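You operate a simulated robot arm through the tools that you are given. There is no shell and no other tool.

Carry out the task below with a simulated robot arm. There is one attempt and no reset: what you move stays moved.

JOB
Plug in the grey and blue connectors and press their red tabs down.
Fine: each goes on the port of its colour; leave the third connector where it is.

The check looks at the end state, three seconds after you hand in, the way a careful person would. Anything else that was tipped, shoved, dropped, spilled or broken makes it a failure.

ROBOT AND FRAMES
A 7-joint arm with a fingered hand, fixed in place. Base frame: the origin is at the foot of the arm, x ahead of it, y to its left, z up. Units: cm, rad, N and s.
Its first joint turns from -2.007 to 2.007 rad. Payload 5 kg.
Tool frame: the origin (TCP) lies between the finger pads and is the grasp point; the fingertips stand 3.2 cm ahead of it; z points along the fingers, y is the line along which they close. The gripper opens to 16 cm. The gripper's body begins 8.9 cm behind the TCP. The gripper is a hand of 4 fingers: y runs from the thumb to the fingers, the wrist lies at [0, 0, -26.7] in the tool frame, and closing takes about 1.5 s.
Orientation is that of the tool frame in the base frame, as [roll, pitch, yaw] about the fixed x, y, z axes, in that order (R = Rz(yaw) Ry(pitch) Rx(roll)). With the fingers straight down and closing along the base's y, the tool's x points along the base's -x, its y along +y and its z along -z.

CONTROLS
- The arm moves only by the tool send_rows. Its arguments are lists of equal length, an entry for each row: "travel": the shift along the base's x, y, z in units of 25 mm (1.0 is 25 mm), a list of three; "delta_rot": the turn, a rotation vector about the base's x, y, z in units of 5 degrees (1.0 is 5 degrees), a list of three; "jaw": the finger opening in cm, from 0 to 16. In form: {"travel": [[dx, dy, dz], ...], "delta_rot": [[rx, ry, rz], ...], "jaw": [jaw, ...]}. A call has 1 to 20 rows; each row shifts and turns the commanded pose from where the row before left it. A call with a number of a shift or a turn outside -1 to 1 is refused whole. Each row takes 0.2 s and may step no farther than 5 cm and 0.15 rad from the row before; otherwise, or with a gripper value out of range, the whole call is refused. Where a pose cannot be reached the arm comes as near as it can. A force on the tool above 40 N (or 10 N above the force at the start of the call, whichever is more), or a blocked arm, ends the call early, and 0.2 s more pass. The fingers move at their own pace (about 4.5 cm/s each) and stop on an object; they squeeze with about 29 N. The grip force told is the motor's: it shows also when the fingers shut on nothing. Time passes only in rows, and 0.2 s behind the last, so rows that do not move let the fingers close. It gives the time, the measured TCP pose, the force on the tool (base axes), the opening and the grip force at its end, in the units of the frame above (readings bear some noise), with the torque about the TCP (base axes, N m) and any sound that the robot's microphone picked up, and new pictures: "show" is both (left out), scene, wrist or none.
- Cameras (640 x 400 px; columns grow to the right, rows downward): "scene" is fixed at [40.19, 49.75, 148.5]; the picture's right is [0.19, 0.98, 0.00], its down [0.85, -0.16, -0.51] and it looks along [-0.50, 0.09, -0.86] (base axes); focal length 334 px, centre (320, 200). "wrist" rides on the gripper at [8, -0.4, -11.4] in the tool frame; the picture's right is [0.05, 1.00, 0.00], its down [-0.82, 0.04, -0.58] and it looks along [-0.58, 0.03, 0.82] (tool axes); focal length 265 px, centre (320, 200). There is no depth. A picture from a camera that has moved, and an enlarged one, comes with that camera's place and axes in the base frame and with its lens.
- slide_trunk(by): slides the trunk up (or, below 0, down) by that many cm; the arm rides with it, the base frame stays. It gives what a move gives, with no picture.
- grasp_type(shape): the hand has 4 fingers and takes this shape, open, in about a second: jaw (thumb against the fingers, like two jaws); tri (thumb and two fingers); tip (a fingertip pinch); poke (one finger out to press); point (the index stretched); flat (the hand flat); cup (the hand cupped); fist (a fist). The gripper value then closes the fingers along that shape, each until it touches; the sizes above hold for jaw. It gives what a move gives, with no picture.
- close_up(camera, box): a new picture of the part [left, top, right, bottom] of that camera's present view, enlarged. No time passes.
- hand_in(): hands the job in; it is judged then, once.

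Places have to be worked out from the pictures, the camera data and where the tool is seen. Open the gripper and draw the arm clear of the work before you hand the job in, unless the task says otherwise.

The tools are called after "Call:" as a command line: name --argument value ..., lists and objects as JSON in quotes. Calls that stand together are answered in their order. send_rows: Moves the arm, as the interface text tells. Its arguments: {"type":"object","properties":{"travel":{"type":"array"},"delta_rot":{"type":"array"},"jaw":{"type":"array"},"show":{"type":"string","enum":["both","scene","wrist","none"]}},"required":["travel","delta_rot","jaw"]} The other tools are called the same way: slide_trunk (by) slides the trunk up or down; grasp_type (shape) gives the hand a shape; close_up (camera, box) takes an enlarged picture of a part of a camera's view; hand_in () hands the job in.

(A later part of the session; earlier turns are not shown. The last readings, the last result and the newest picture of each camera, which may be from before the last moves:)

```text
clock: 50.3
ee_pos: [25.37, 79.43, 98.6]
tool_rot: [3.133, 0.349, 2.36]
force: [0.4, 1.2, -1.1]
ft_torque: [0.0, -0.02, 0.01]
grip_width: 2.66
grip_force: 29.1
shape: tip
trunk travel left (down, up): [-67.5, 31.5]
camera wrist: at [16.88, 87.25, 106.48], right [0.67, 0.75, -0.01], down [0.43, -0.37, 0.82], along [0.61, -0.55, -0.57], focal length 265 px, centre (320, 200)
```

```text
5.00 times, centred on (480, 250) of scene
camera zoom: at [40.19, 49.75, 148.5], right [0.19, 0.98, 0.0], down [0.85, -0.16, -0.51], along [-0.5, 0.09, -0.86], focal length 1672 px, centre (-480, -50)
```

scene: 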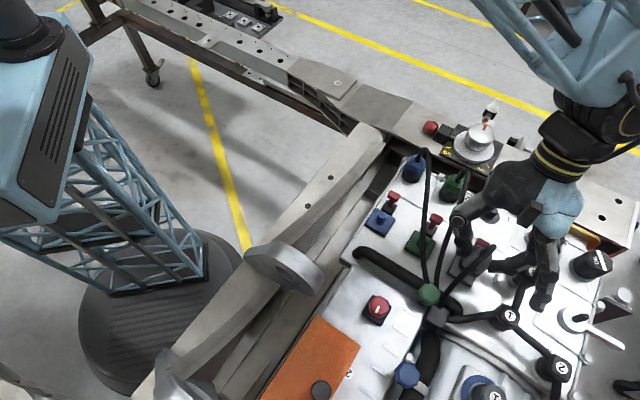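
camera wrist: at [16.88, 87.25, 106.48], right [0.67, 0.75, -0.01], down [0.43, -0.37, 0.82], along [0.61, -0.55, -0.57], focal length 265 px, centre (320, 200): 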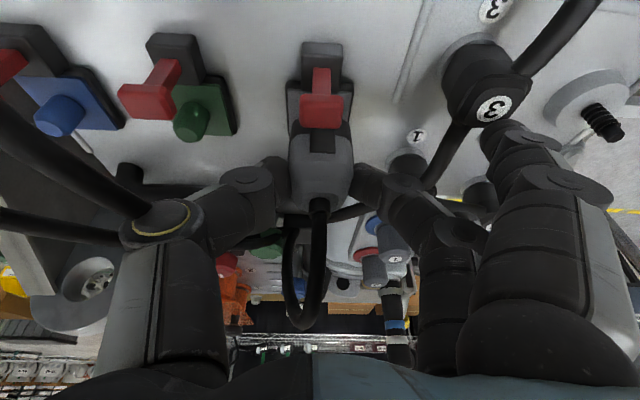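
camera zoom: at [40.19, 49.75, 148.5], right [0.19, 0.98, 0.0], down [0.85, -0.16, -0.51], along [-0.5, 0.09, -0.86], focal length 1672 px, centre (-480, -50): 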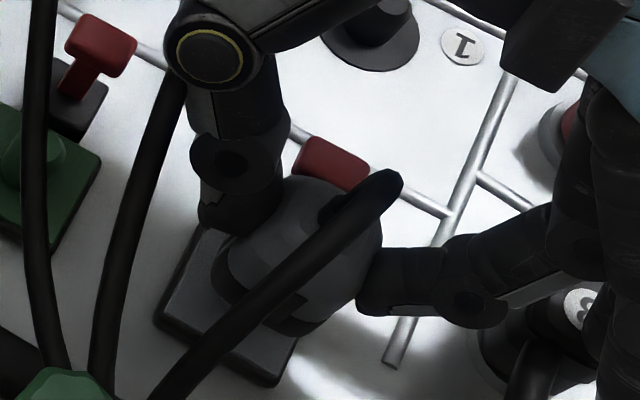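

No contact force yet, and the plug is just at the post top. I'll continue down in small steps to about z=97.4.

Call:
send_rows --travel '[[0, 0, -0.12], [0, 0, -0.12], [0, 0, -0.12], [0, 0, -0.12], [0, 0, 0]]' --delta_rot '[[0, 0, 0], [0, 0, 0], [0, 0, 0], [0, 0, 0], [0, 0, 0]]' --jaw '[2.6, 2.6, 2.6, 2.6, 2.6]'

Call:
close_up --camera "wrist" --box '[200, 80, 440, 230]'

Call:
close_up --camera "scene" --box '[400, 180, 540, 300]'

```text
clock: 51.5
ee_pos: [25.45, 79.43, 97.42]
tool_rot: [3.134, 0.348, 2.36]
force: [-0.9, -3.4, 4.4]
ft_torque: [0.01, -0.06, -0.06]
grip_width: 2.67
grip_force: 29.0
shape: tip
trunk travel left (down, up): [-67.5, 31.5]
camera wrist: at [16.89, 87.23, 105.33], right [0.67, 0.75, -0.01], down [0.43, -0.37, 0.82], along [0.61, -0.55, -0.57], focal length 265 px, centre (320, 200)
```

scene: 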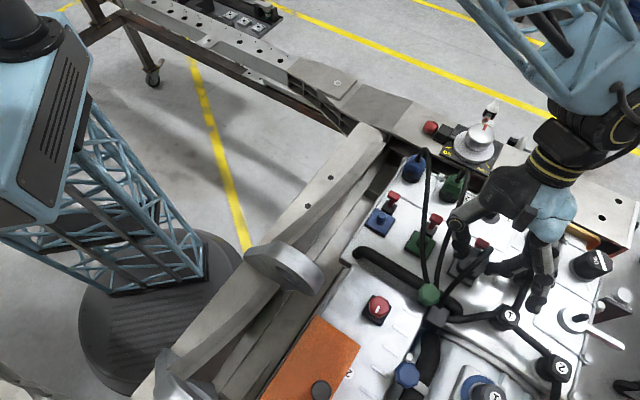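
wrist: 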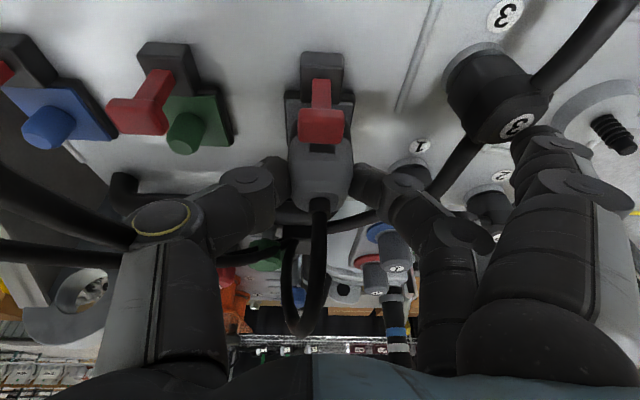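

```text
2.67 times, centred on (320, 155) of wrist
camera zoom: at [16.89, 87.23, 105.33], right [0.67, 0.75, -0.01], down [0.43, -0.37, 0.82], along [0.61, -0.55, -0.57], focal length 708 px, centre (320, 320)
```

zoom: 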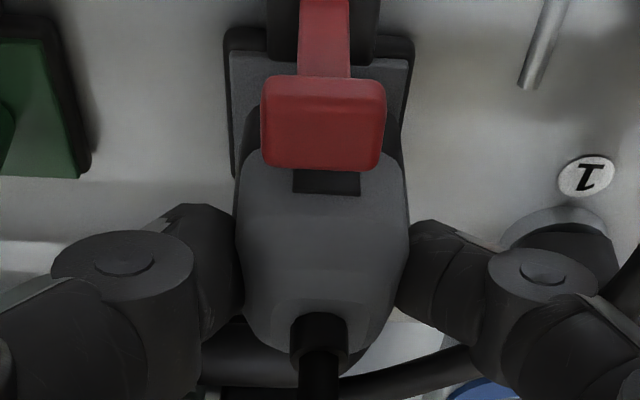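

```text
3.33 times, centred on (470, 240) of scene
camera zoom: at [40.19, 49.75, 148.5], right [0.19, 0.98, 0.0], down [0.85, -0.16, -0.51], along [-0.5, 0.09, -0.86], focal length 1114 px, centre (-180, 67)
```

zoom: 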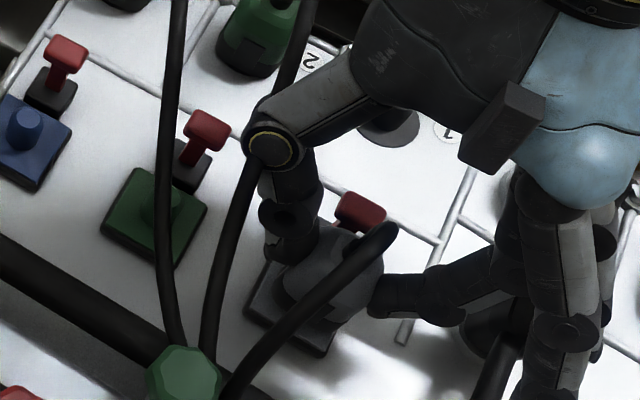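

A light contact force of about 4 N up, pushing toward -y, suggests the post is guiding the plug. I'll comply by about 1 mm in that direction and continue down gently.

Call:
send_rows --travel '[[-0.005, -0.05, 0], [0, 0, -0.08], [0, 0, -0.08], [0, 0, 0]]' --delta_rot '[[0, 0, 0], [0, 0, 0], [0, 0, 0], [0, 0, 0]]' --jaw '[2.6, 2.6, 2.6, 2.6]' --show "none"

Call:
close_up --camera "scene" --box '[400, 180, 540, 300]'

```text
clock: 52.5
ee_pos: [25.25, 79.38, 97.0]
tool_rot: [3.132, 0.348, 2.358]
force: [0.0, -0.3, 4.0]
ft_torque: [0.13, -0.1, -0.03]
grip_width: 2.68
grip_force: 28.9
shape: tip
trunk travel left (down, up): [-67.5, 31.5]
```

```text
3.33 times, centred on (470, 240) of scene
camera zoom: at [40.19, 49.75, 148.5], right [0.19, 0.98, 0.0], down [0.85, -0.16, -0.51], along [-0.5, 0.09, -0.86], focal length 1114 px, centre (-180, 67)
```

zoom: 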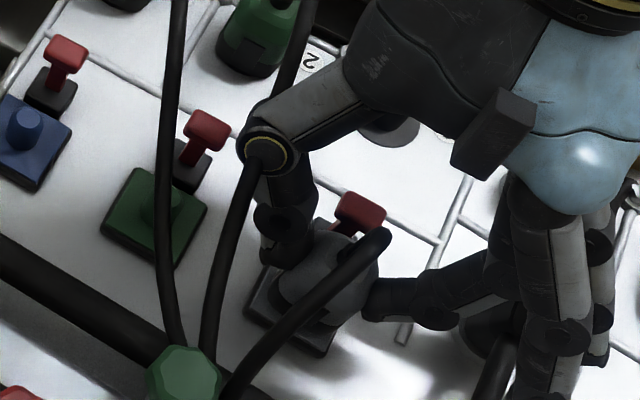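

The lateral force is gone, with 4 N remaining vertically, but the torque hints at some contact on the right side. I'll check the idle fingers near knob 3 in the wrist view.

Call:
close_up --camera "wrist" --box '[400, 40, 640, 240]'

Call:
close_up --camera "scene" --box '[480, 200, 620, 340]'

Call:
close_up --camera "wrist" --box '[200, 80, 440, 230]'

```text
2.00 times, centred on (520, 140) of wrist
camera zoom: at [16.92, 87.12, 104.9], right [0.67, 0.75, -0.01], down [0.43, -0.37, 0.82], along [0.61, -0.55, -0.57], focal length 531 px, centre (-80, 320)
```

zoom: 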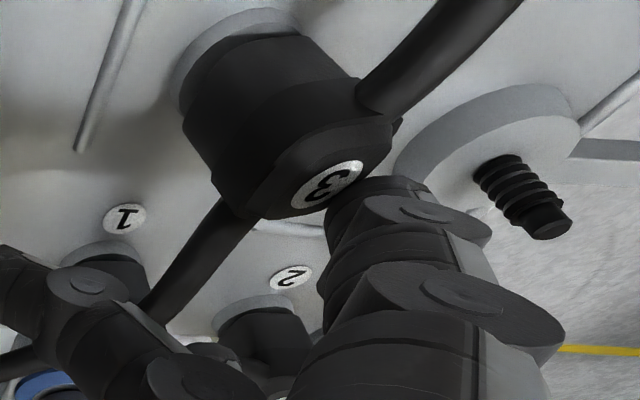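

```text
2.86 times, centred on (550, 270) of scene
camera zoom: at [40.19, 49.75, 148.5], right [0.19, 0.98, 0.0], down [0.85, -0.16, -0.51], along [-0.5, 0.09, -0.86], focal length 955 px, centre (-337, 0)
```

zoom: 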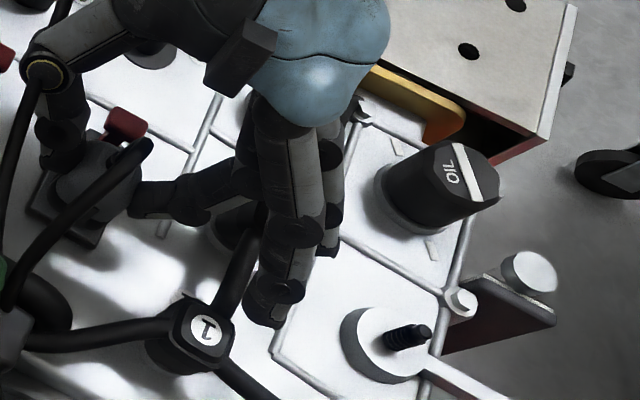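

```text
2.67 times, centred on (320, 155) of wrist
camera zoom: at [16.92, 87.12, 104.9], right [0.67, 0.75, -0.01], down [0.43, -0.37, 0.82], along [0.61, -0.55, -0.57], focal length 708 px, centre (320, 320)
```

zoom: 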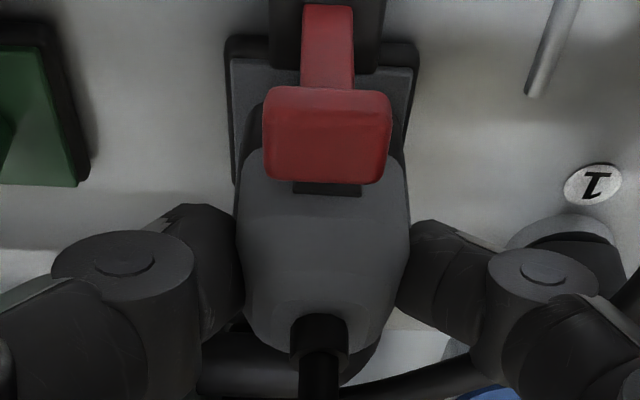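

The idle index fingertip rests lightly beside knob 3, which is a gentle contact. The plug is already about 1.7 cm onto the post. I'll lower the last 0.6 cm in small steps while reading the force.

Call:
send_rows --travel '[[0, 0, -0.06], [0, 0, -0.06], [0, 0, 0]]' --delta_rot '[[0, 0, 0], [0, 0, 0], [0, 0, 0]]' --jaw '[2.6, 2.6, 2.6]' --show "none"

Call:
close_up --camera "wrist" --box '[400, 40, 640, 240]'

```text
clock: 53.3
ee_pos: [25.34, 79.32, 96.65]
tool_rot: [3.135, 0.348, 2.361]
force: [0.8, -0.8, 3.8]
ft_torque: [0.11, -0.1, -0.04]
grip_width: 2.63
grip_force: 28.6
shape: tip
trunk travel left (down, up): [-67.5, 31.5]
```

```text
2.00 times, centred on (520, 140) of wrist
camera zoom: at [16.86, 87.11, 104.58], right [0.67, 0.75, -0.01], down [0.43, -0.37, 0.82], along [0.61, -0.55, -0.57], focal length 531 px, centre (-80, 320)
```

zoom: 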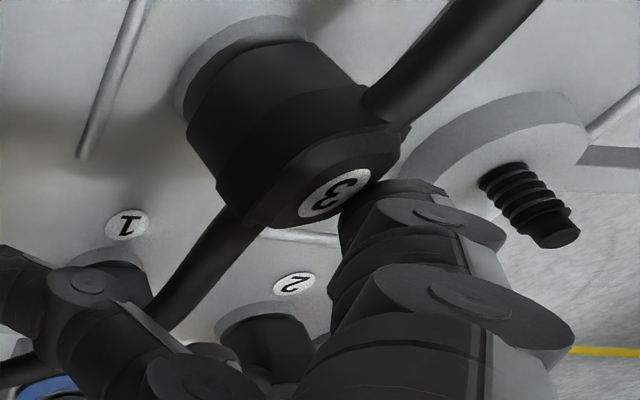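

The force is steady at about 4 N, so the plug is sliding on freely. I'll keep lowering until the vertical force rises, which should mark the bottom.

Call:
send_rows --travel '[[0, 0, -0.06], [0, 0, -0.05], [0, 0, 0]]' --delta_rot '[[0, 0, 0], [0, 0, 0], [0, 0, 0]]' --jaw '[2.6, 2.6, 2.6]' --show "none"

Call:
close_up --camera "wrist" --box '[240, 80, 400, 180]'

Call:
close_up --camera "scene" --box '[440, 220, 510, 290]'

```text
clock: 54.1
ee_pos: [25.33, 79.4, 96.54]
tool_rot: [3.131, 0.349, 2.361]
force: [1.3, -0.6, 16.0]
ft_torque: [0.07, -0.19, -0.04]
grip_width: 2.67
grip_force: 28.7
shape: tip
trunk travel left (down, up): [-67.5, 31.5]
```

```text
4.00 times, centred on (320, 130) of wrist
camera zoom: at [16.84, 87.09, 104.47], right [0.67, 0.75, -0.01], down [0.43, -0.38, 0.82], along [0.61, -0.55, -0.57], focal length 1062 px, centre (320, 480)
```

zoom: 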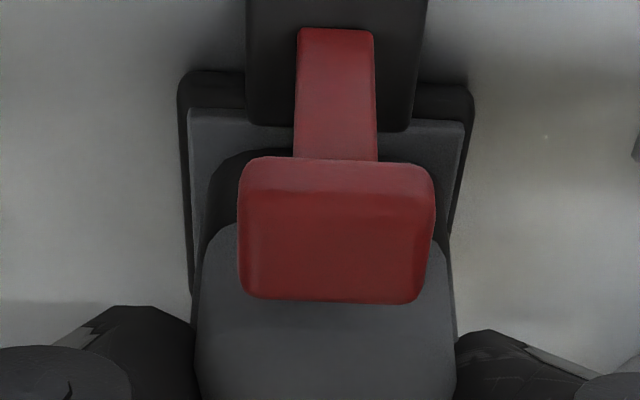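

```text
5.71 times, centred on (475, 255) of scene
camera zoom: at [40.19, 49.75, 148.5], right [0.19, 0.98, 0.0], down [0.85, -0.16, -0.51], along [-0.5, 0.09, -0.86], focal length 1910 px, centre (-566, -114)
```

zoom: 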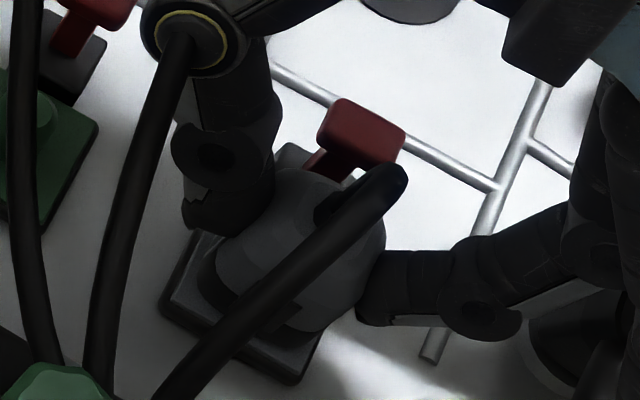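

The force jumped to 16 N at z≈96.5, which is about where the plug should meet the plate. I'll press slightly more to make sure it is fully seated.

Call:
send_rows --travel '[[0, 0, -0.04], [0, 0, -0.04], [0, 0, 0]]' --delta_rot '[[0, 0, 0], [0, 0, 0], [0, 0, 0]]' --jaw '[2.6, 2.6, 2.6]' --show "none"

Call:
close_up --camera "scene" --box '[440, 220, 510, 290]'

```text
clock: 54.9
ee_pos: [25.18, 79.23, 96.48]
tool_rot: [3.129, 0.348, 2.359]
force: [-0.6, -0.5, 30.8]
ft_torque: [0.04, -0.21, -0.04]
grip_width: 2.78
grip_force: 29.1
shape: tip
trunk travel left (down, up): [-67.5, 31.5]
```

```text
5.71 times, centred on (475, 255) of scene
camera zoom: at [40.19, 49.75, 148.5], right [0.19, 0.98, 0.0], down [0.85, -0.16, -0.51], along [-0.5, 0.09, -0.86], focal length 1910 px, centre (-566, -114)
```

zoom: 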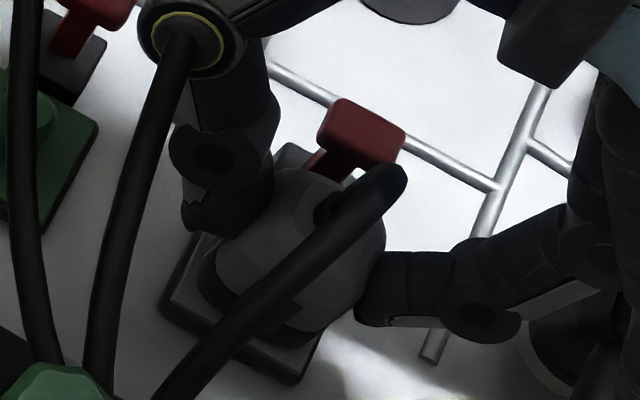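

It's bottomed out: 31 N with no further travel. I'll back off the pressure, open to 5 cm and check the plug stays put.

Call:
send_rows --travel '[[0, 0, 0.06], [0, 0, 0], [0, 0, 0], [0, 0, 0], [0, 0, 0]]' --delta_rot '[[0, 0, 0], [0, 0, 0], [0, 0, 0], [0, 0, 0], [0, 0, 0]]' --jaw '[2.6, 3.5, 4.5, 5.2, 5.2]'

Call:
close_up --camera "wrist" --box '[200, 80, 440, 230]'

Call:
close_up --camera "scene" --box '[420, 190, 540, 300]'

```text
clock: 56.1
ee_pos: [25.4, 79.33, 96.37]
tool_rot: [3.134, 0.349, 2.361]
force: [-0.1, -0.1, -0.5]
ft_torque: [0.02, 0.03, 0.0]
grip_width: 5.13
grip_force: 0.1
shape: tip
trunk travel left (down, up): [-67.5, 31.5]
camera wrist: at [16.87, 87.12, 104.24], right [0.67, 0.75, -0.01], down [0.43, -0.37, 0.82], along [0.61, -0.55, -0.57], focal length 265 px, centre (320, 200)
```

scene: 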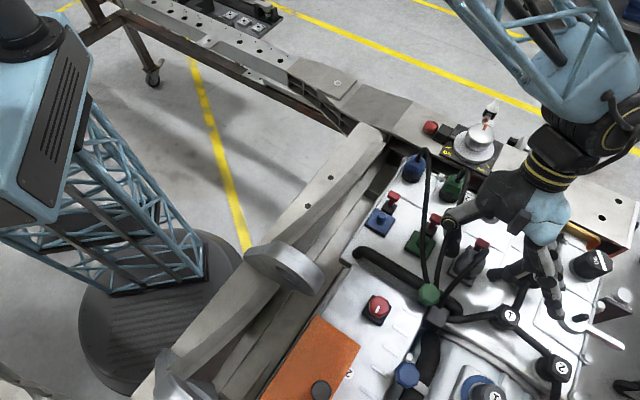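
wrist: 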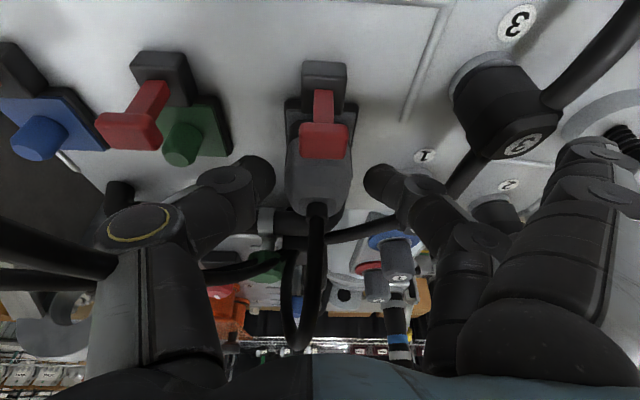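

```text
2.67 times, centred on (320, 155) of wrist
camera zoom: at [16.87, 87.12, 104.24], right [0.67, 0.75, -0.01], down [0.43, -0.37, 0.82], along [0.61, -0.55, -0.57], focal length 708 px, centre (320, 320)
```

zoom: 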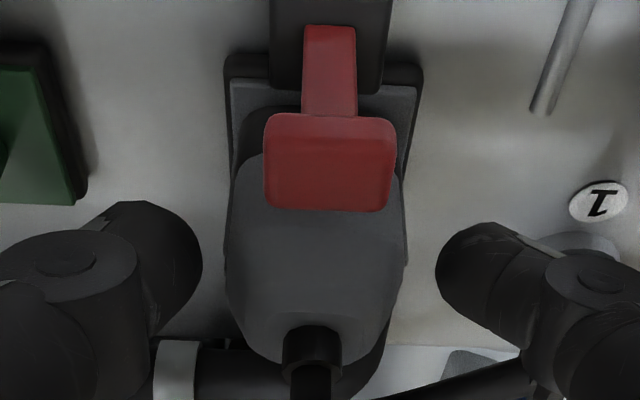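

```text
3.64 times, centred on (480, 245) of scene
camera zoom: at [40.19, 49.75, 148.5], right [0.19, 0.98, 0.0], down [0.85, -0.16, -0.51], along [-0.5, 0.09, -0.86], focal length 1216 px, centre (-262, 36)
```

zoom: 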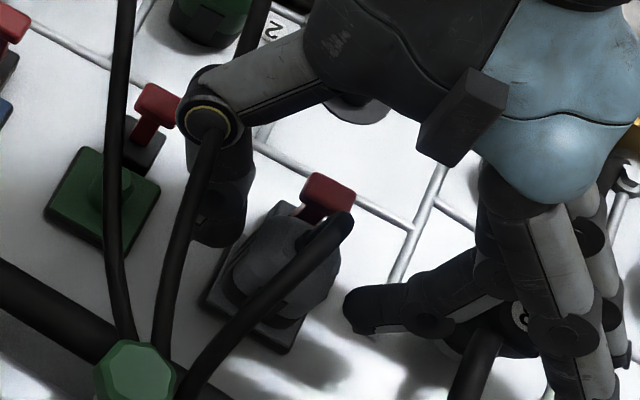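

The grey plug stands on its port on its own. I'll raise the hand straight up, clear of everything, and inspect.

Call:
send_rows --travel '[[0, 0, 0.3], [0, 0, 0.5], [0, 0, 0.7], [0, 0, 0.8], [0, 0, 0.8], [0, 0, 0.8], [0, 0, 0.8]]' --delta_rot '[[0, 0, 0], [0, 0, 0], [0, 0, 0], [0, 0, 0], [0, 0, 0], [0, 0, 0], [0, 0, 0]]' --jaw '[5.2, 5.2, 5.2, 5.2, 5.2, 5.2, 5.2]'

Call:
close_up --camera "wrist" --box '[200, 0, 440, 150]'

Call:
close_up --camera "scene" --box '[430, 210, 520, 290]'

```text
clock: 57.7
ee_pos: [25.4, 79.34, 108.04]
tool_rot: [3.133, 0.349, 2.361]
force: [0.2, 0.2, 0.3]
ft_torque: [0.0, -0.01, 0.01]
grip_width: 5.16
grip_force: 0.1
shape: tip
trunk travel left (down, up): [-67.5, 31.5]
camera wrist: at [16.85, 87.13, 116.02], right [0.67, 0.75, -0.01], down [0.43, -0.37, 0.82], along [0.61, -0.55, -0.57], focal length 265 px, centre (320, 200)
```

scene: 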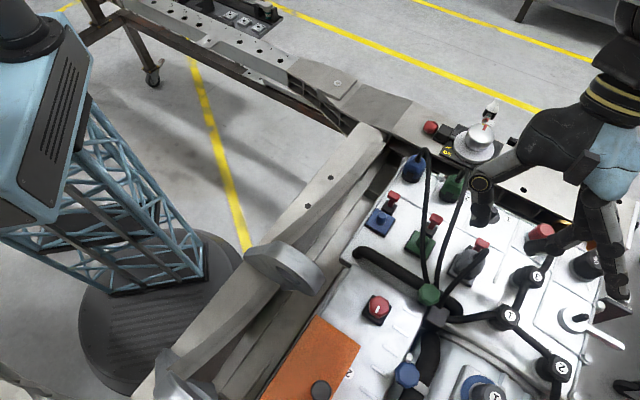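
wrist: 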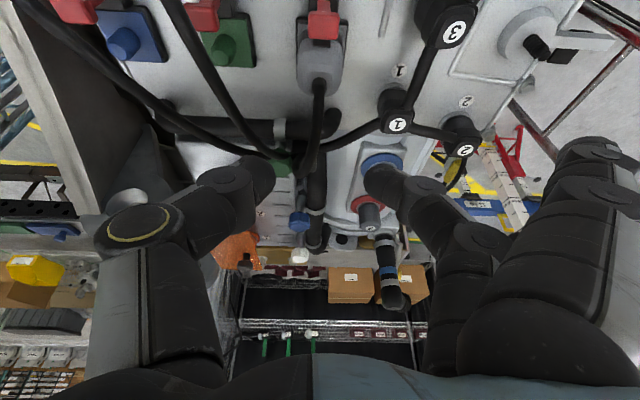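

```text
2.67 times, centred on (320, 75) of wrist
camera zoom: at [16.85, 87.13, 116.02], right [0.67, 0.75, -0.01], down [0.43, -0.37, 0.82], along [0.61, -0.55, -0.57], focal length 708 px, centre (320, 533)
```

zoom: 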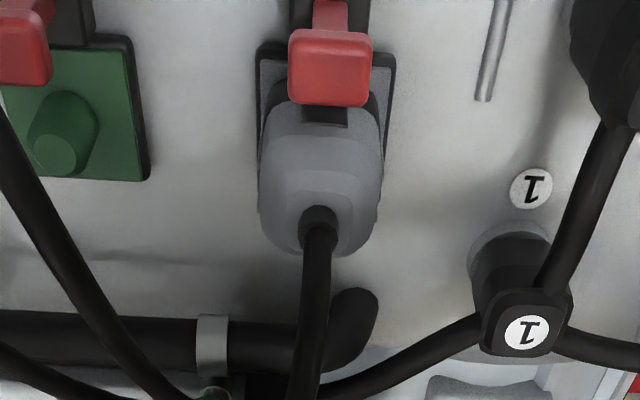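

```text
5.00 times, centred on (475, 250) of scene
camera zoom: at [40.19, 49.75, 148.5], right [0.19, 0.98, 0.0], down [0.85, -0.16, -0.51], along [-0.5, 0.09, -0.86], focal length 1672 px, centre (-455, -50)
```

zoom: 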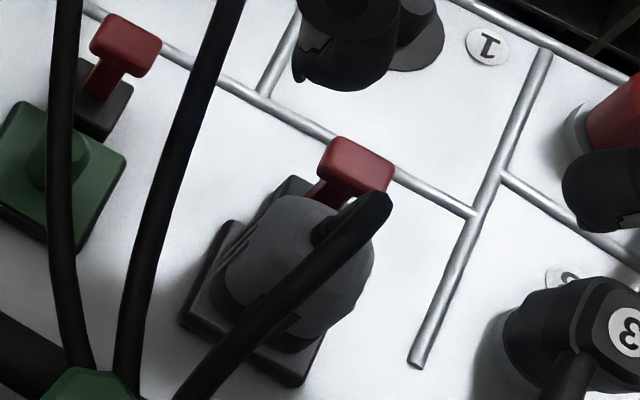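

The grey plug sits upright on its port with nothing else disturbed. Next I'll straighten the hand to vertical and take the "poke" shape to see which finger extends, before pressing the tab.

Call:
send_rows --travel '[[0, 0, 0.4], [0, 0, 0.4], [0, 0, 0.4], [0, 0, 0.4]]' --delta_rot '[[0.707, 0.707, 0], [0.707, 0.707, 0], [0.707, 0.707, 0], [0.707, 0.707, 0]]' --jaw '[5.2, 5.2, 5.2, 5.2]' --show "none"

Call:
grasp_type --shape "poke"

Call:
send_rows --travel '[[0, 0, 0], [0, 0, 0]]' --delta_rot '[[0, 0, 0], [0, 0, 0]]' --jaw '[16, 16]'

Call:
close_up --camera "scene" --box '[440, 20, 640, 250]'

```text
clock: 58.7
ee_pos: [25.39, 79.37, 112.04]
tool_rot: [3.132, -0.002, 2.359]
force: [0.4, -0.1, -0.1]
ft_torque: [0.04, -0.01, -0.03]
grip_width: 5.16
grip_force: 0.1
shape: tip
trunk travel left (down, up): [-67.5, 31.5]
```

```text
clock: 59.6
ee_pos: [25.28, 79.51, 112.07]
tool_rot: [3.131, 0.002, 2.361]
force: [-0.2, 0.1, -0.2]
ft_torque: [-0.03, 0.01, 0.01]
grip_width: 0.0
grip_force: 0.0
shape: poke
trunk travel left (down, up): [-67.5, 31.5]
```

```text
clock: 60.2
ee_pos: [25.35, 79.35, 112.15]
tool_rot: [3.131, 0.001, 2.36]
force: [0.3, 0.4, -0.4]
ft_torque: [0.0, 0.01, 0.03]
grip_width: 0.02
grip_force: 0.1
shape: poke
trunk travel left (down, up): [-67.5, 31.5]
camera wrist: at [19.29, 84.73, 123.47], right [0.67, 0.75, 0.01], down [0.6, -0.55, 0.58], along [0.44, -0.38, -0.82], focal length 265 px, centre (320, 200)
```

scene: 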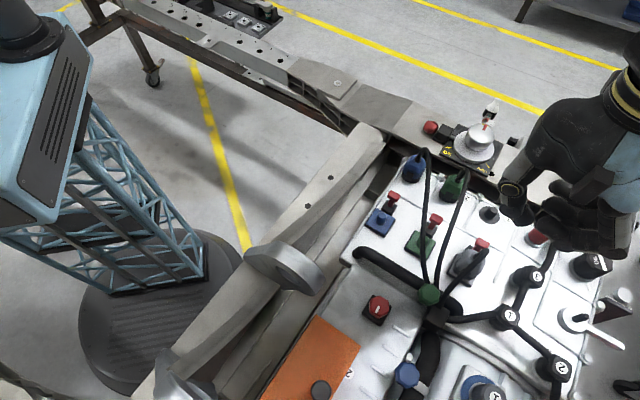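
wrist: 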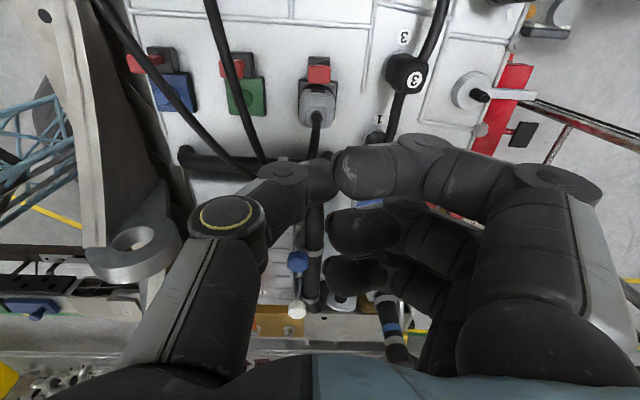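

```text
1.74 times, centred on (540, 135) of scene
camera zoom: at [40.19, 49.75, 148.5], right [0.19, 0.98, 0.0], down [0.85, -0.16, -0.51], along [-0.5, 0.09, -0.86], focal length 581 px, centre (-63, 313)
```

zoom: 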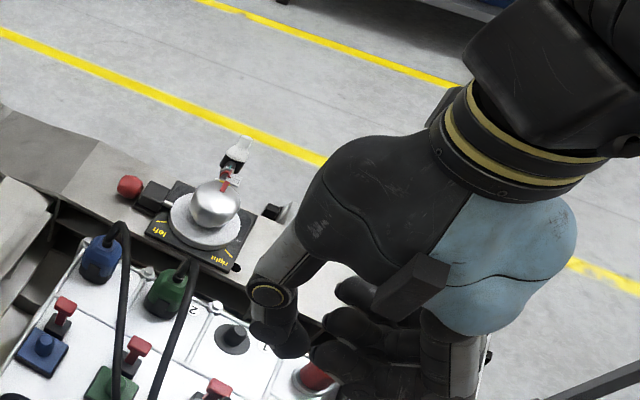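

I'll zoom to see exactly which finger sticks out in this shape.

Call:
close_up --camera "wrist" --box '[200, 120, 480, 300]'

Call:
close_up --camera "scene" --box '[490, 150, 610, 260]'

```text
2.22 times, centred on (340, 210) of wrist
camera zoom: at [19.29, 84.73, 123.47], right [0.67, 0.75, 0.01], down [0.6, -0.55, 0.58], along [0.44, -0.38, -0.82], focal length 590 px, centre (276, 178)
```

zoom: 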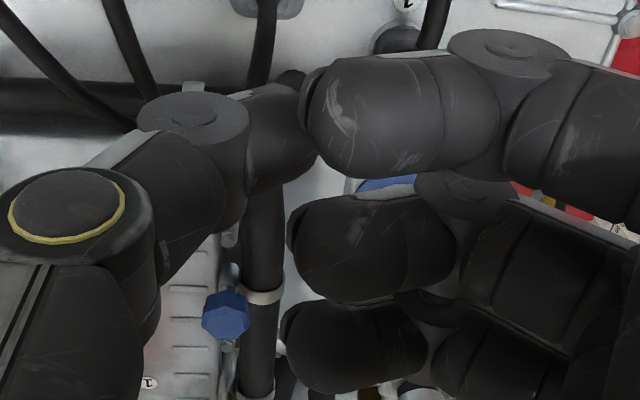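

```text
3.64 times, centred on (550, 205) of scene
camera zoom: at [40.19, 49.75, 148.5], right [0.19, 0.98, 0.0], down [0.85, -0.16, -0.51], along [-0.5, 0.09, -0.86], focal length 1216 px, centre (-516, 182)
```

zoom: 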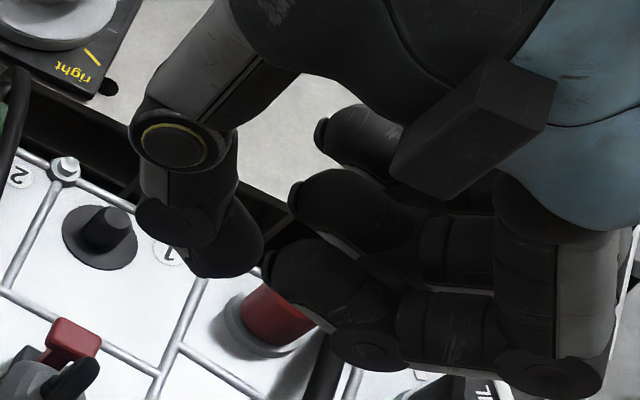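

In "poke" only the thumb sticks out, and the curled fingers would crowd the plug's cable. A closed "tip" pinch gives a slimmer vertical pusher, so I'll switch to that and close it here.

Call:
grasp_type --shape "tip"

Call:
send_rows --travel '[[0, 0, 0], [0, 0, 0], [0, 0, 0], [0, 0, 0], [0, 0, 0], [0, 0, 0], [0, 0, 0], [-0.222, 0.196, 0], [-0.222, 0.196, 0], [-0.222, 0.196, 0], [-0.222, 0.196, 0], [0, 0, 0]]' --delta_rot '[[0, 0, 0], [0, 0, 0], [0, 0, 0], [0, 0, 0], [0, 0, 0], [0, 0, 0], [0, 0, 0], [0, 0, 0], [0, 0, 0], [0, 0, 0], [0, 0, 0], [0, 0, 0]]' --jaw '[12, 8, 4, 2, 0, 0, 0, 0, 0, 0, 0, 0]'

Call:
close_up --camera "wrist" --box '[200, 20, 440, 220]'

Call:
close_up --camera "scene" --box '[430, 100, 640, 280]'

```text
clock: 61.1
ee_pos: [25.26, 79.23, 112.09]
tool_rot: [3.131, -0.002, 2.359]
force: [0.0, 0.7, 0.2]
ft_torque: [0.01, -0.01, -0.04]
grip_width: 16.0
grip_force: 0.0
shape: tip
trunk travel left (down, up): [-67.5, 31.5]
```

```text
clock: 63.7
ee_pos: [23.2, 81.39, 112.19]
tool_rot: [3.13, 0.001, 2.36]
force: [0.1, -1.1, 0.6]
ft_torque: [0.0, -0.03, 0.04]
grip_width: 0.0
grip_force: 29.2
shape: tip
trunk travel left (down, up): [-67.5, 31.5]
camera wrist: at [17.08, 86.71, 123.46], right [0.67, 0.75, 0.01], down [0.6, -0.55, 0.58], along [0.44, -0.38, -0.82], focal length 265 px, centre (320, 200)
```

scene: 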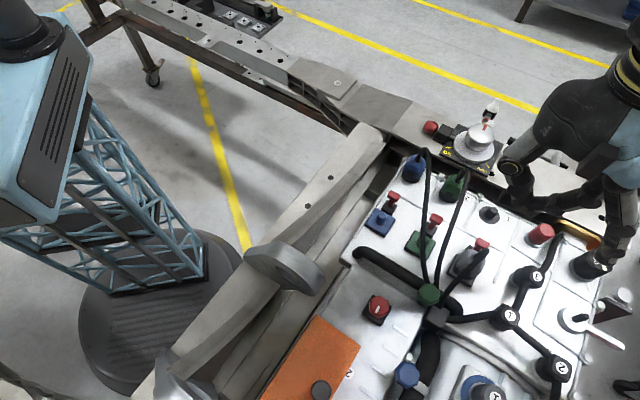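
wrist: 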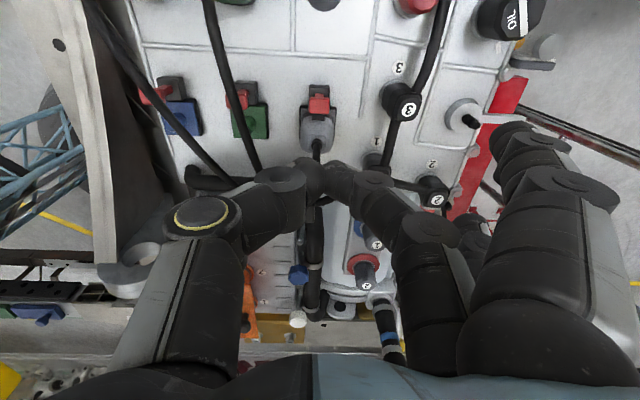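

```text
2.00 times, centred on (320, 120) of wrist
camera zoom: at [17.08, 86.71, 123.46], right [0.67, 0.75, 0.01], down [0.6, -0.55, 0.58], along [0.44, -0.38, -0.82], focal length 531 px, centre (320, 360)
```

zoom: 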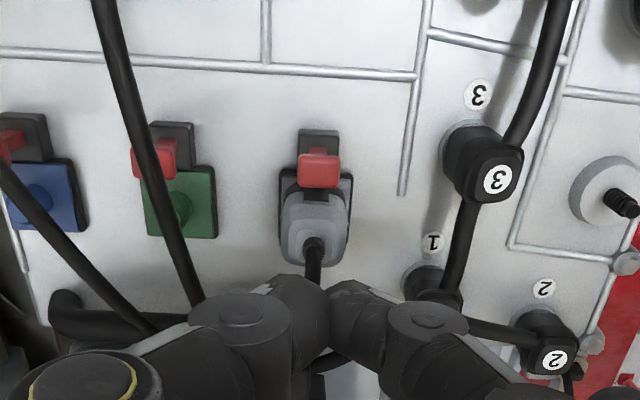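

```text
2.22 times, centred on (535, 190) of scene
camera zoom: at [40.19, 49.75, 148.5], right [0.19, 0.98, 0.0], down [0.85, -0.16, -0.51], along [-0.5, 0.09, -0.86], focal length 743 px, centre (-158, 222)
```

zoom: 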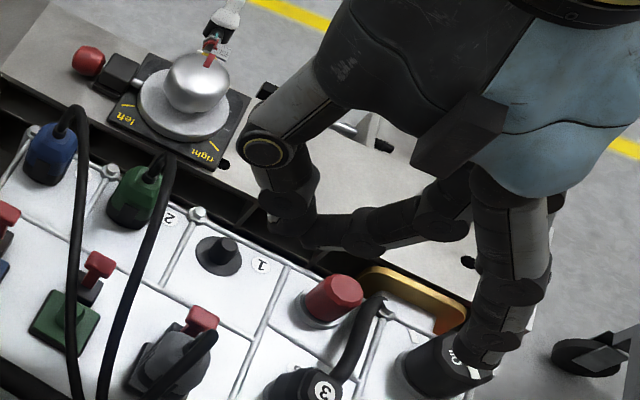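

The pusher is closed and hovers almost exactly over the grey tab head. I'll trim slightly and descend to just above the tab.

Call:
send_rows --travel '[[0, 0.056, -0.6], [0, 0, -0.8], [0, 0, -0.8], [0, 0, -0.8], [0, 0, -0.8], [0, 0, -0.6], [0, 0, -0.4], [0, 0, 0]]' --delta_rot '[[0, 0, 0], [0, 0, 0], [0, 0, 0], [0, 0, 0], [0, 0, 0], [0, 0, 0], [0, 0, 0], [0, 0, 0]]' --jaw '[0, 0, 0, 0, 0, 0, 0, 0]'

Call:
close_up --camera "wrist" --box '[220, 80, 420, 220]'

Call:
close_up --camera "scene" --box '[430, 180, 560, 290]'

```text
clock: 65.5
ee_pos: [23.21, 81.51, 99.96]
tool_rot: [3.133, 0.0, 2.359]
force: [-0.2, 0.4, 0.5]
ft_torque: [0.02, 0.02, 0.0]
grip_width: 0.0
grip_force: 29.4
shape: tip
trunk travel left (down, up): [-67.5, 31.5]
camera wrist: at [17.06, 86.84, 111.37], right [0.67, 0.75, 0.01], down [0.6, -0.55, 0.58], along [0.44, -0.38, -0.82], focal length 265 px, centre (320, 200)
```

scene: 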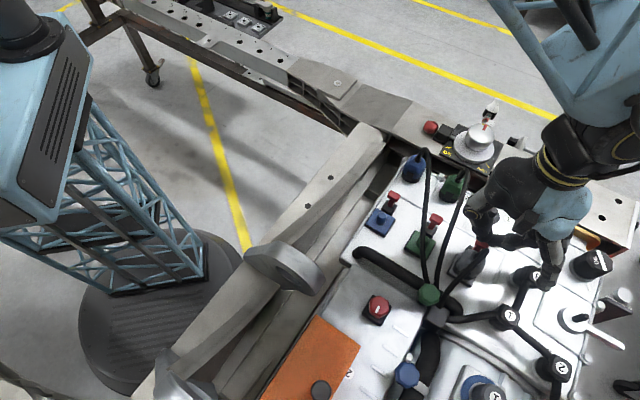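
wrist: 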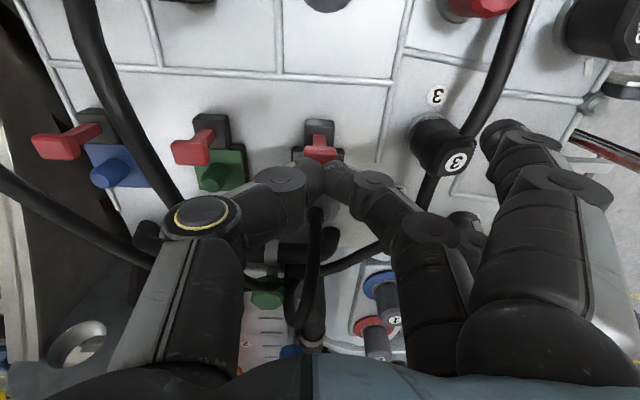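

```text
2.86 times, centred on (320, 150) of wrist
camera zoom: at [17.06, 86.84, 111.37], right [0.67, 0.75, 0.01], down [0.6, -0.55, 0.58], along [0.44, -0.38, -0.82], focal length 758 px, centre (320, 343)
```

zoom: 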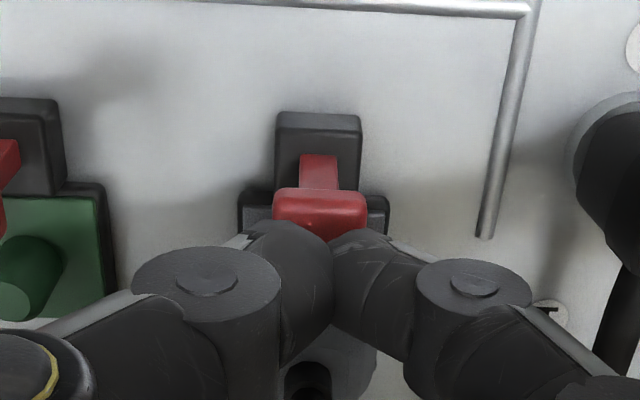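

```text
3.64 times, centred on (495, 235) of scene
camera zoom: at [40.19, 49.75, 148.5], right [0.19, 0.98, 0.0], down [0.85, -0.16, -0.51], along [-0.5, 0.09, -0.86], focal length 1216 px, centre (-316, 73)
```

zoom: 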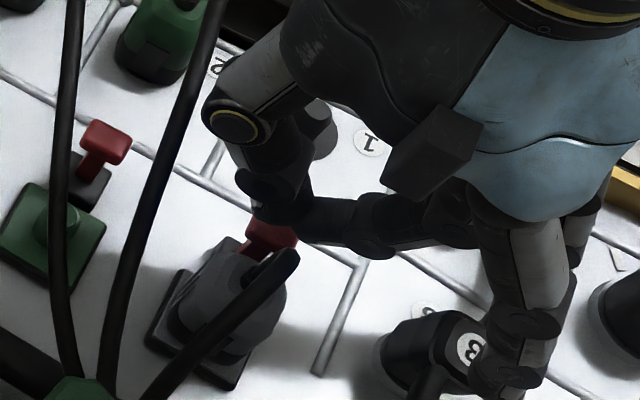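

The pusher tip is about 1 cm above the tab head. I'll lower in small steps and watch for contact force.

Call:
send_rows --travel '[[-0.02, 0.02, -0.1], [0, 0, -0.1], [0, 0, -0.1], [0, 0, -0.1], [0, 0, -0.1], [0, 0, 0]]' --delta_rot '[[0, 0, 0], [0, 0, 0], [0, 0, 0], [0, 0, 0], [0, 0, 0], [0, 0, 0]]' --jaw '[0, 0, 0, 0, 0, 0]' --show "none"

Call:
close_up --camera "wrist" --box '[220, 80, 420, 220]'

```text
clock: 66.9
ee_pos: [23.18, 81.43, 98.74]
tool_rot: [3.13, 0.001, 2.361]
force: [0.1, -0.6, -0.4]
ft_torque: [-0.01, 0.0, 0.05]
grip_width: 0.02
grip_force: 29.0
shape: tip
trunk travel left (down, up): [-67.5, 31.5]
```

```text
2.86 times, centred on (320, 150) of wrist
camera zoom: at [17.04, 86.84, 110.16], right [0.67, 0.75, 0.01], down [0.6, -0.55, 0.58], along [0.44, -0.38, -0.82], focal length 758 px, centre (320, 343)
```

zoom: 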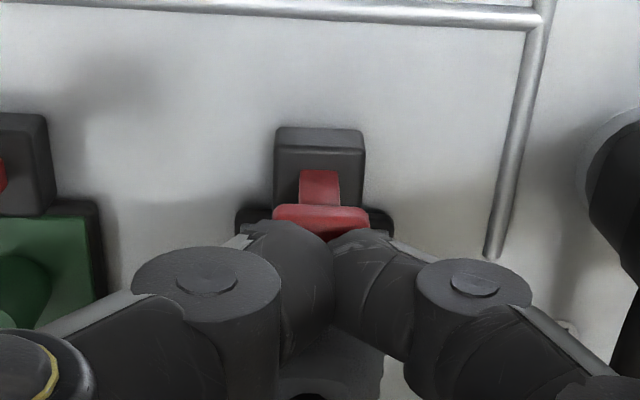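

No contact yet. I'll continue lowering gently.

Call:
send_rows --travel '[[0, 0, -0.08], [0, 0, -0.08], [0, 0, -0.08], [0, 0, 0]]' --delta_rot '[[0, 0, 0], [0, 0, 0], [0, 0, 0], [0, 0, 0]]' --jaw '[0, 0, 0, 0]' --show "none"

Call:
close_up --camera "wrist" --box '[220, 80, 420, 220]'

Call:
close_up --camera "scene" --box '[440, 200, 540, 290]'

```text
clock: 67.9
ee_pos: [23.12, 81.52, 98.27]
tool_rot: [3.13, 0.0, 2.359]
force: [0.0, 0.1, 0.5]
ft_torque: [0.01, -0.01, -0.02]
grip_width: 0.01
grip_force: 28.9
shape: tip
trunk travel left (down, up): [-67.5, 31.5]
```

```text
2.86 times, centred on (320, 150) of wrist
camera zoom: at [17.05, 86.9, 109.58], right [0.67, 0.75, 0.01], down [0.6, -0.55, 0.58], along [0.44, -0.38, -0.82], focal length 758 px, centre (320, 343)
```

zoom: 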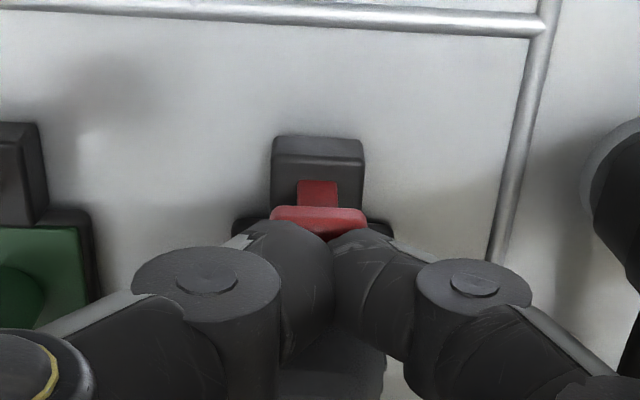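

```text
4.44 times, centred on (490, 245) of scene
camera zoom: at [40.19, 49.75, 148.5], right [0.19, 0.98, 0.0], down [0.85, -0.16, -0.51], along [-0.5, 0.09, -0.86], focal length 1486 px, centre (-436, 0)
```

zoom: 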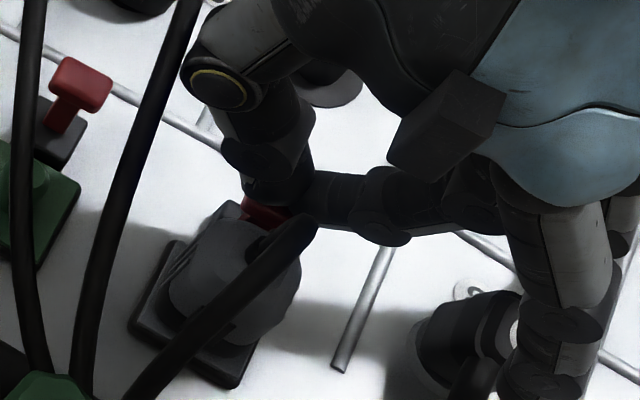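

The head-to-base distance has started to shrink, so the tab is moving down with little resistance. I'll keep pressing until it stops.

Call:
send_rows --travel '[[0, 0, -0.08], [0, 0, -0.08], [0, 0, -0.08], [0, 0, 0]]' --delta_rot '[[0, 0, 0], [0, 0, 0], [0, 0, 0], [0, 0, 0]]' --jaw '[0, 0, 0, 0]' --show "none"

Call:
close_up --camera "wrist" --box '[220, 80, 420, 220]'

Call:
close_up --camera "scene" --box '[440, 200, 540, 290]'

```text
clock: 68.9
ee_pos: [23.13, 81.6, 97.82]
tool_rot: [3.13, -0.001, 2.361]
force: [-0.8, 0.5, 21.5]
ft_torque: [-0.02, 0.03, -0.01]
grip_width: 0.0
grip_force: 29.5
shape: tip
trunk travel left (down, up): [-67.5, 31.5]
```

```text
2.86 times, centred on (320, 150) of wrist
camera zoom: at [17.02, 86.83, 109.21], right [0.67, 0.75, 0.01], down [0.6, -0.55, 0.58], along [0.44, -0.38, -0.82], focal length 758 px, centre (320, 343)
```

zoom: 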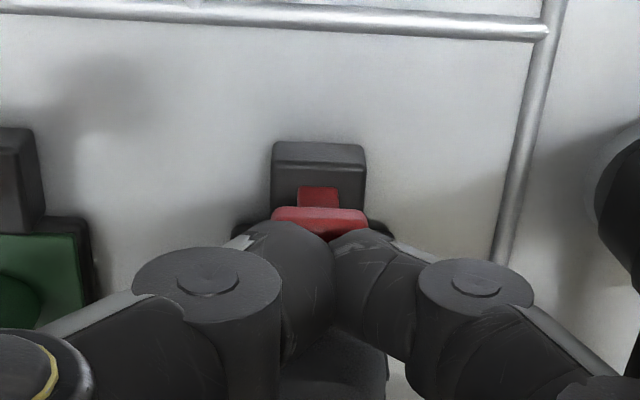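

```text
4.44 times, centred on (490, 245) of scene
camera zoom: at [40.19, 49.75, 148.5], right [0.19, 0.98, 0.0], down [0.85, -0.16, -0.51], along [-0.5, 0.09, -0.86], focal length 1486 px, centre (-436, 0)
```

zoom: 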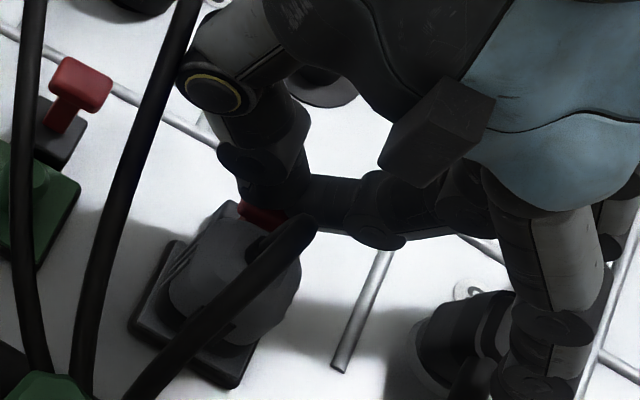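

Force has risen to 21 N. I'll press slightly harder, staying below the limit, to see whether it moves further or clicks.

Call:
send_rows --travel '[[0, 0, -0.04], [0, 0, -0.03], [0, 0, 0], [0, 0, 0]]' --delta_rot '[[0, 0, 0], [0, 0, 0], [0, 0, 0], [0, 0, 0]]' --jaw '[0, 0, 0, 0]' --show "none"

Call:
close_up --camera "wrist" --box '[260, 120, 380, 210]'

```text
clock: 69.9
ee_pos: [23.16, 81.33, 97.63]
tool_rot: [3.128, -0.003, 2.36]
force: [-2.3, 6.1, 30.1]
ft_torque: [0.16, 0.09, -0.03]
grip_width: 0.01
grip_force: 29.3
shape: tip
trunk travel left (down, up): [-67.5, 31.5]
```

```text
4.44 times, centred on (320, 165) of wrist
camera zoom: at [16.99, 86.8, 109.02], right [0.67, 0.75, 0.01], down [0.6, -0.55, 0.58], along [0.44, -0.38, -0.82], focal length 1180 px, centre (320, 356)
```

zoom: 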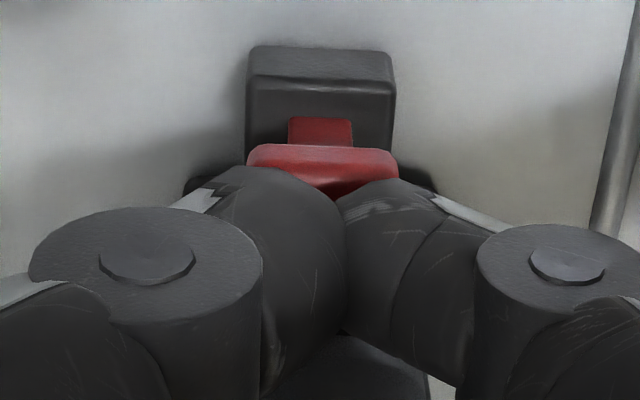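

There's resistance at 30 N. I'll back off and rise to inspect how far the tab went and whether it stays down.

Call:
send_rows --travel '[[0, 0, 0.2], [0, 0, 0.5], [0, 0, 0.8], [0, 0, 0.8], [0, 0, 0.8], [0, 0, 0]]' --delta_rot '[[0, 0, 0], [0, 0, 0], [0, 0, 0], [0, 0, 0], [0, 0, 0], [0, 0, 0]]' --jaw '[0, 0, 0, 0, 0, 0]'

Call:
close_up --camera "wrist" --box '[130, 60, 400, 200]'

Call:
close_up --camera "scene" --box '[400, 190, 520, 290]'

```text
clock: 71.3
ee_pos: [23.14, 81.54, 105.28]
tool_rot: [3.132, 0.003, 2.359]
force: [-0.9, -0.7, -0.1]
ft_torque: [-0.01, 0.0, 0.04]
grip_width: 0.0
grip_force: 28.8
shape: tip
trunk travel left (down, up): [-67.5, 31.5]
camera wrist: at [16.98, 86.87, 116.54], right [0.67, 0.75, 0.01], down [0.6, -0.55, 0.58], along [0.44, -0.38, -0.82], focal length 265 px, centre (320, 200)
```

scene: 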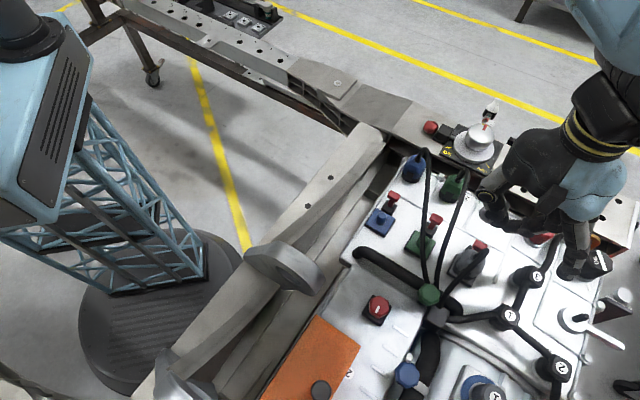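
wrist: 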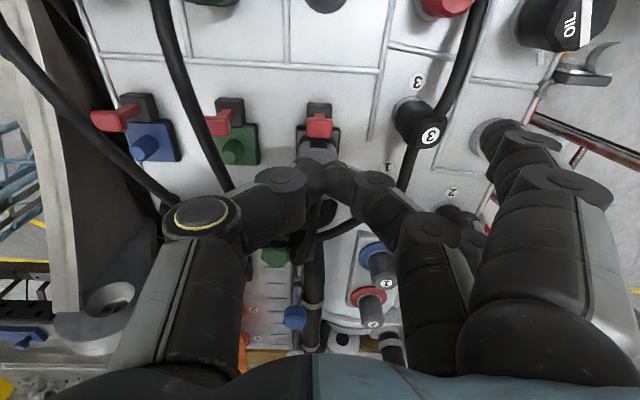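

```text
2.37 times, centred on (265, 130) of wrist
camera zoom: at [16.98, 86.87, 116.54], right [0.67, 0.75, 0.01], down [0.6, -0.55, 0.58], along [0.44, -0.38, -0.82], focal length 629 px, centre (450, 366)
```

zoom: 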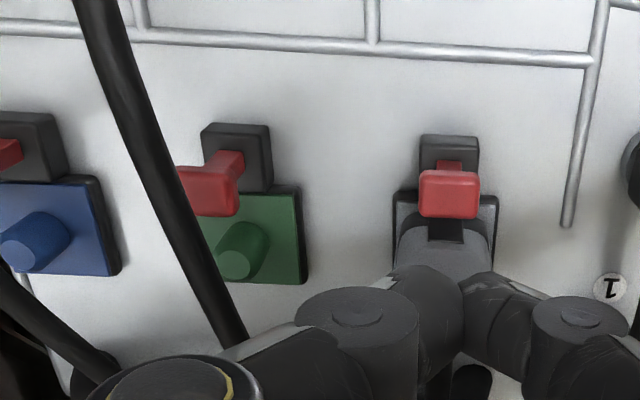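

```text
4.00 times, centred on (460, 240) of scene
camera zoom: at [40.19, 49.75, 148.5], right [0.19, 0.98, 0.0], down [0.85, -0.16, -0.51], along [-0.5, 0.09, -0.86], focal length 1337 px, centre (-240, 40)
```

zoom: 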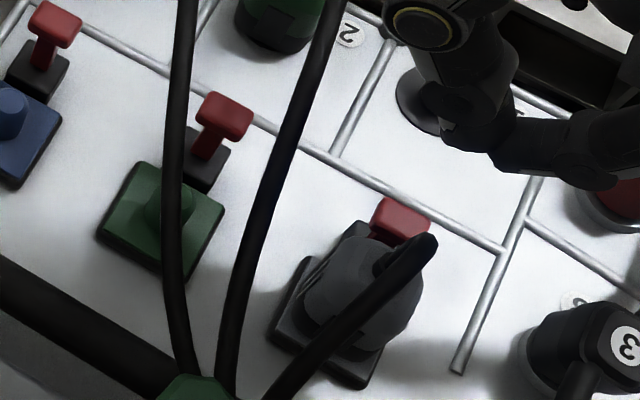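

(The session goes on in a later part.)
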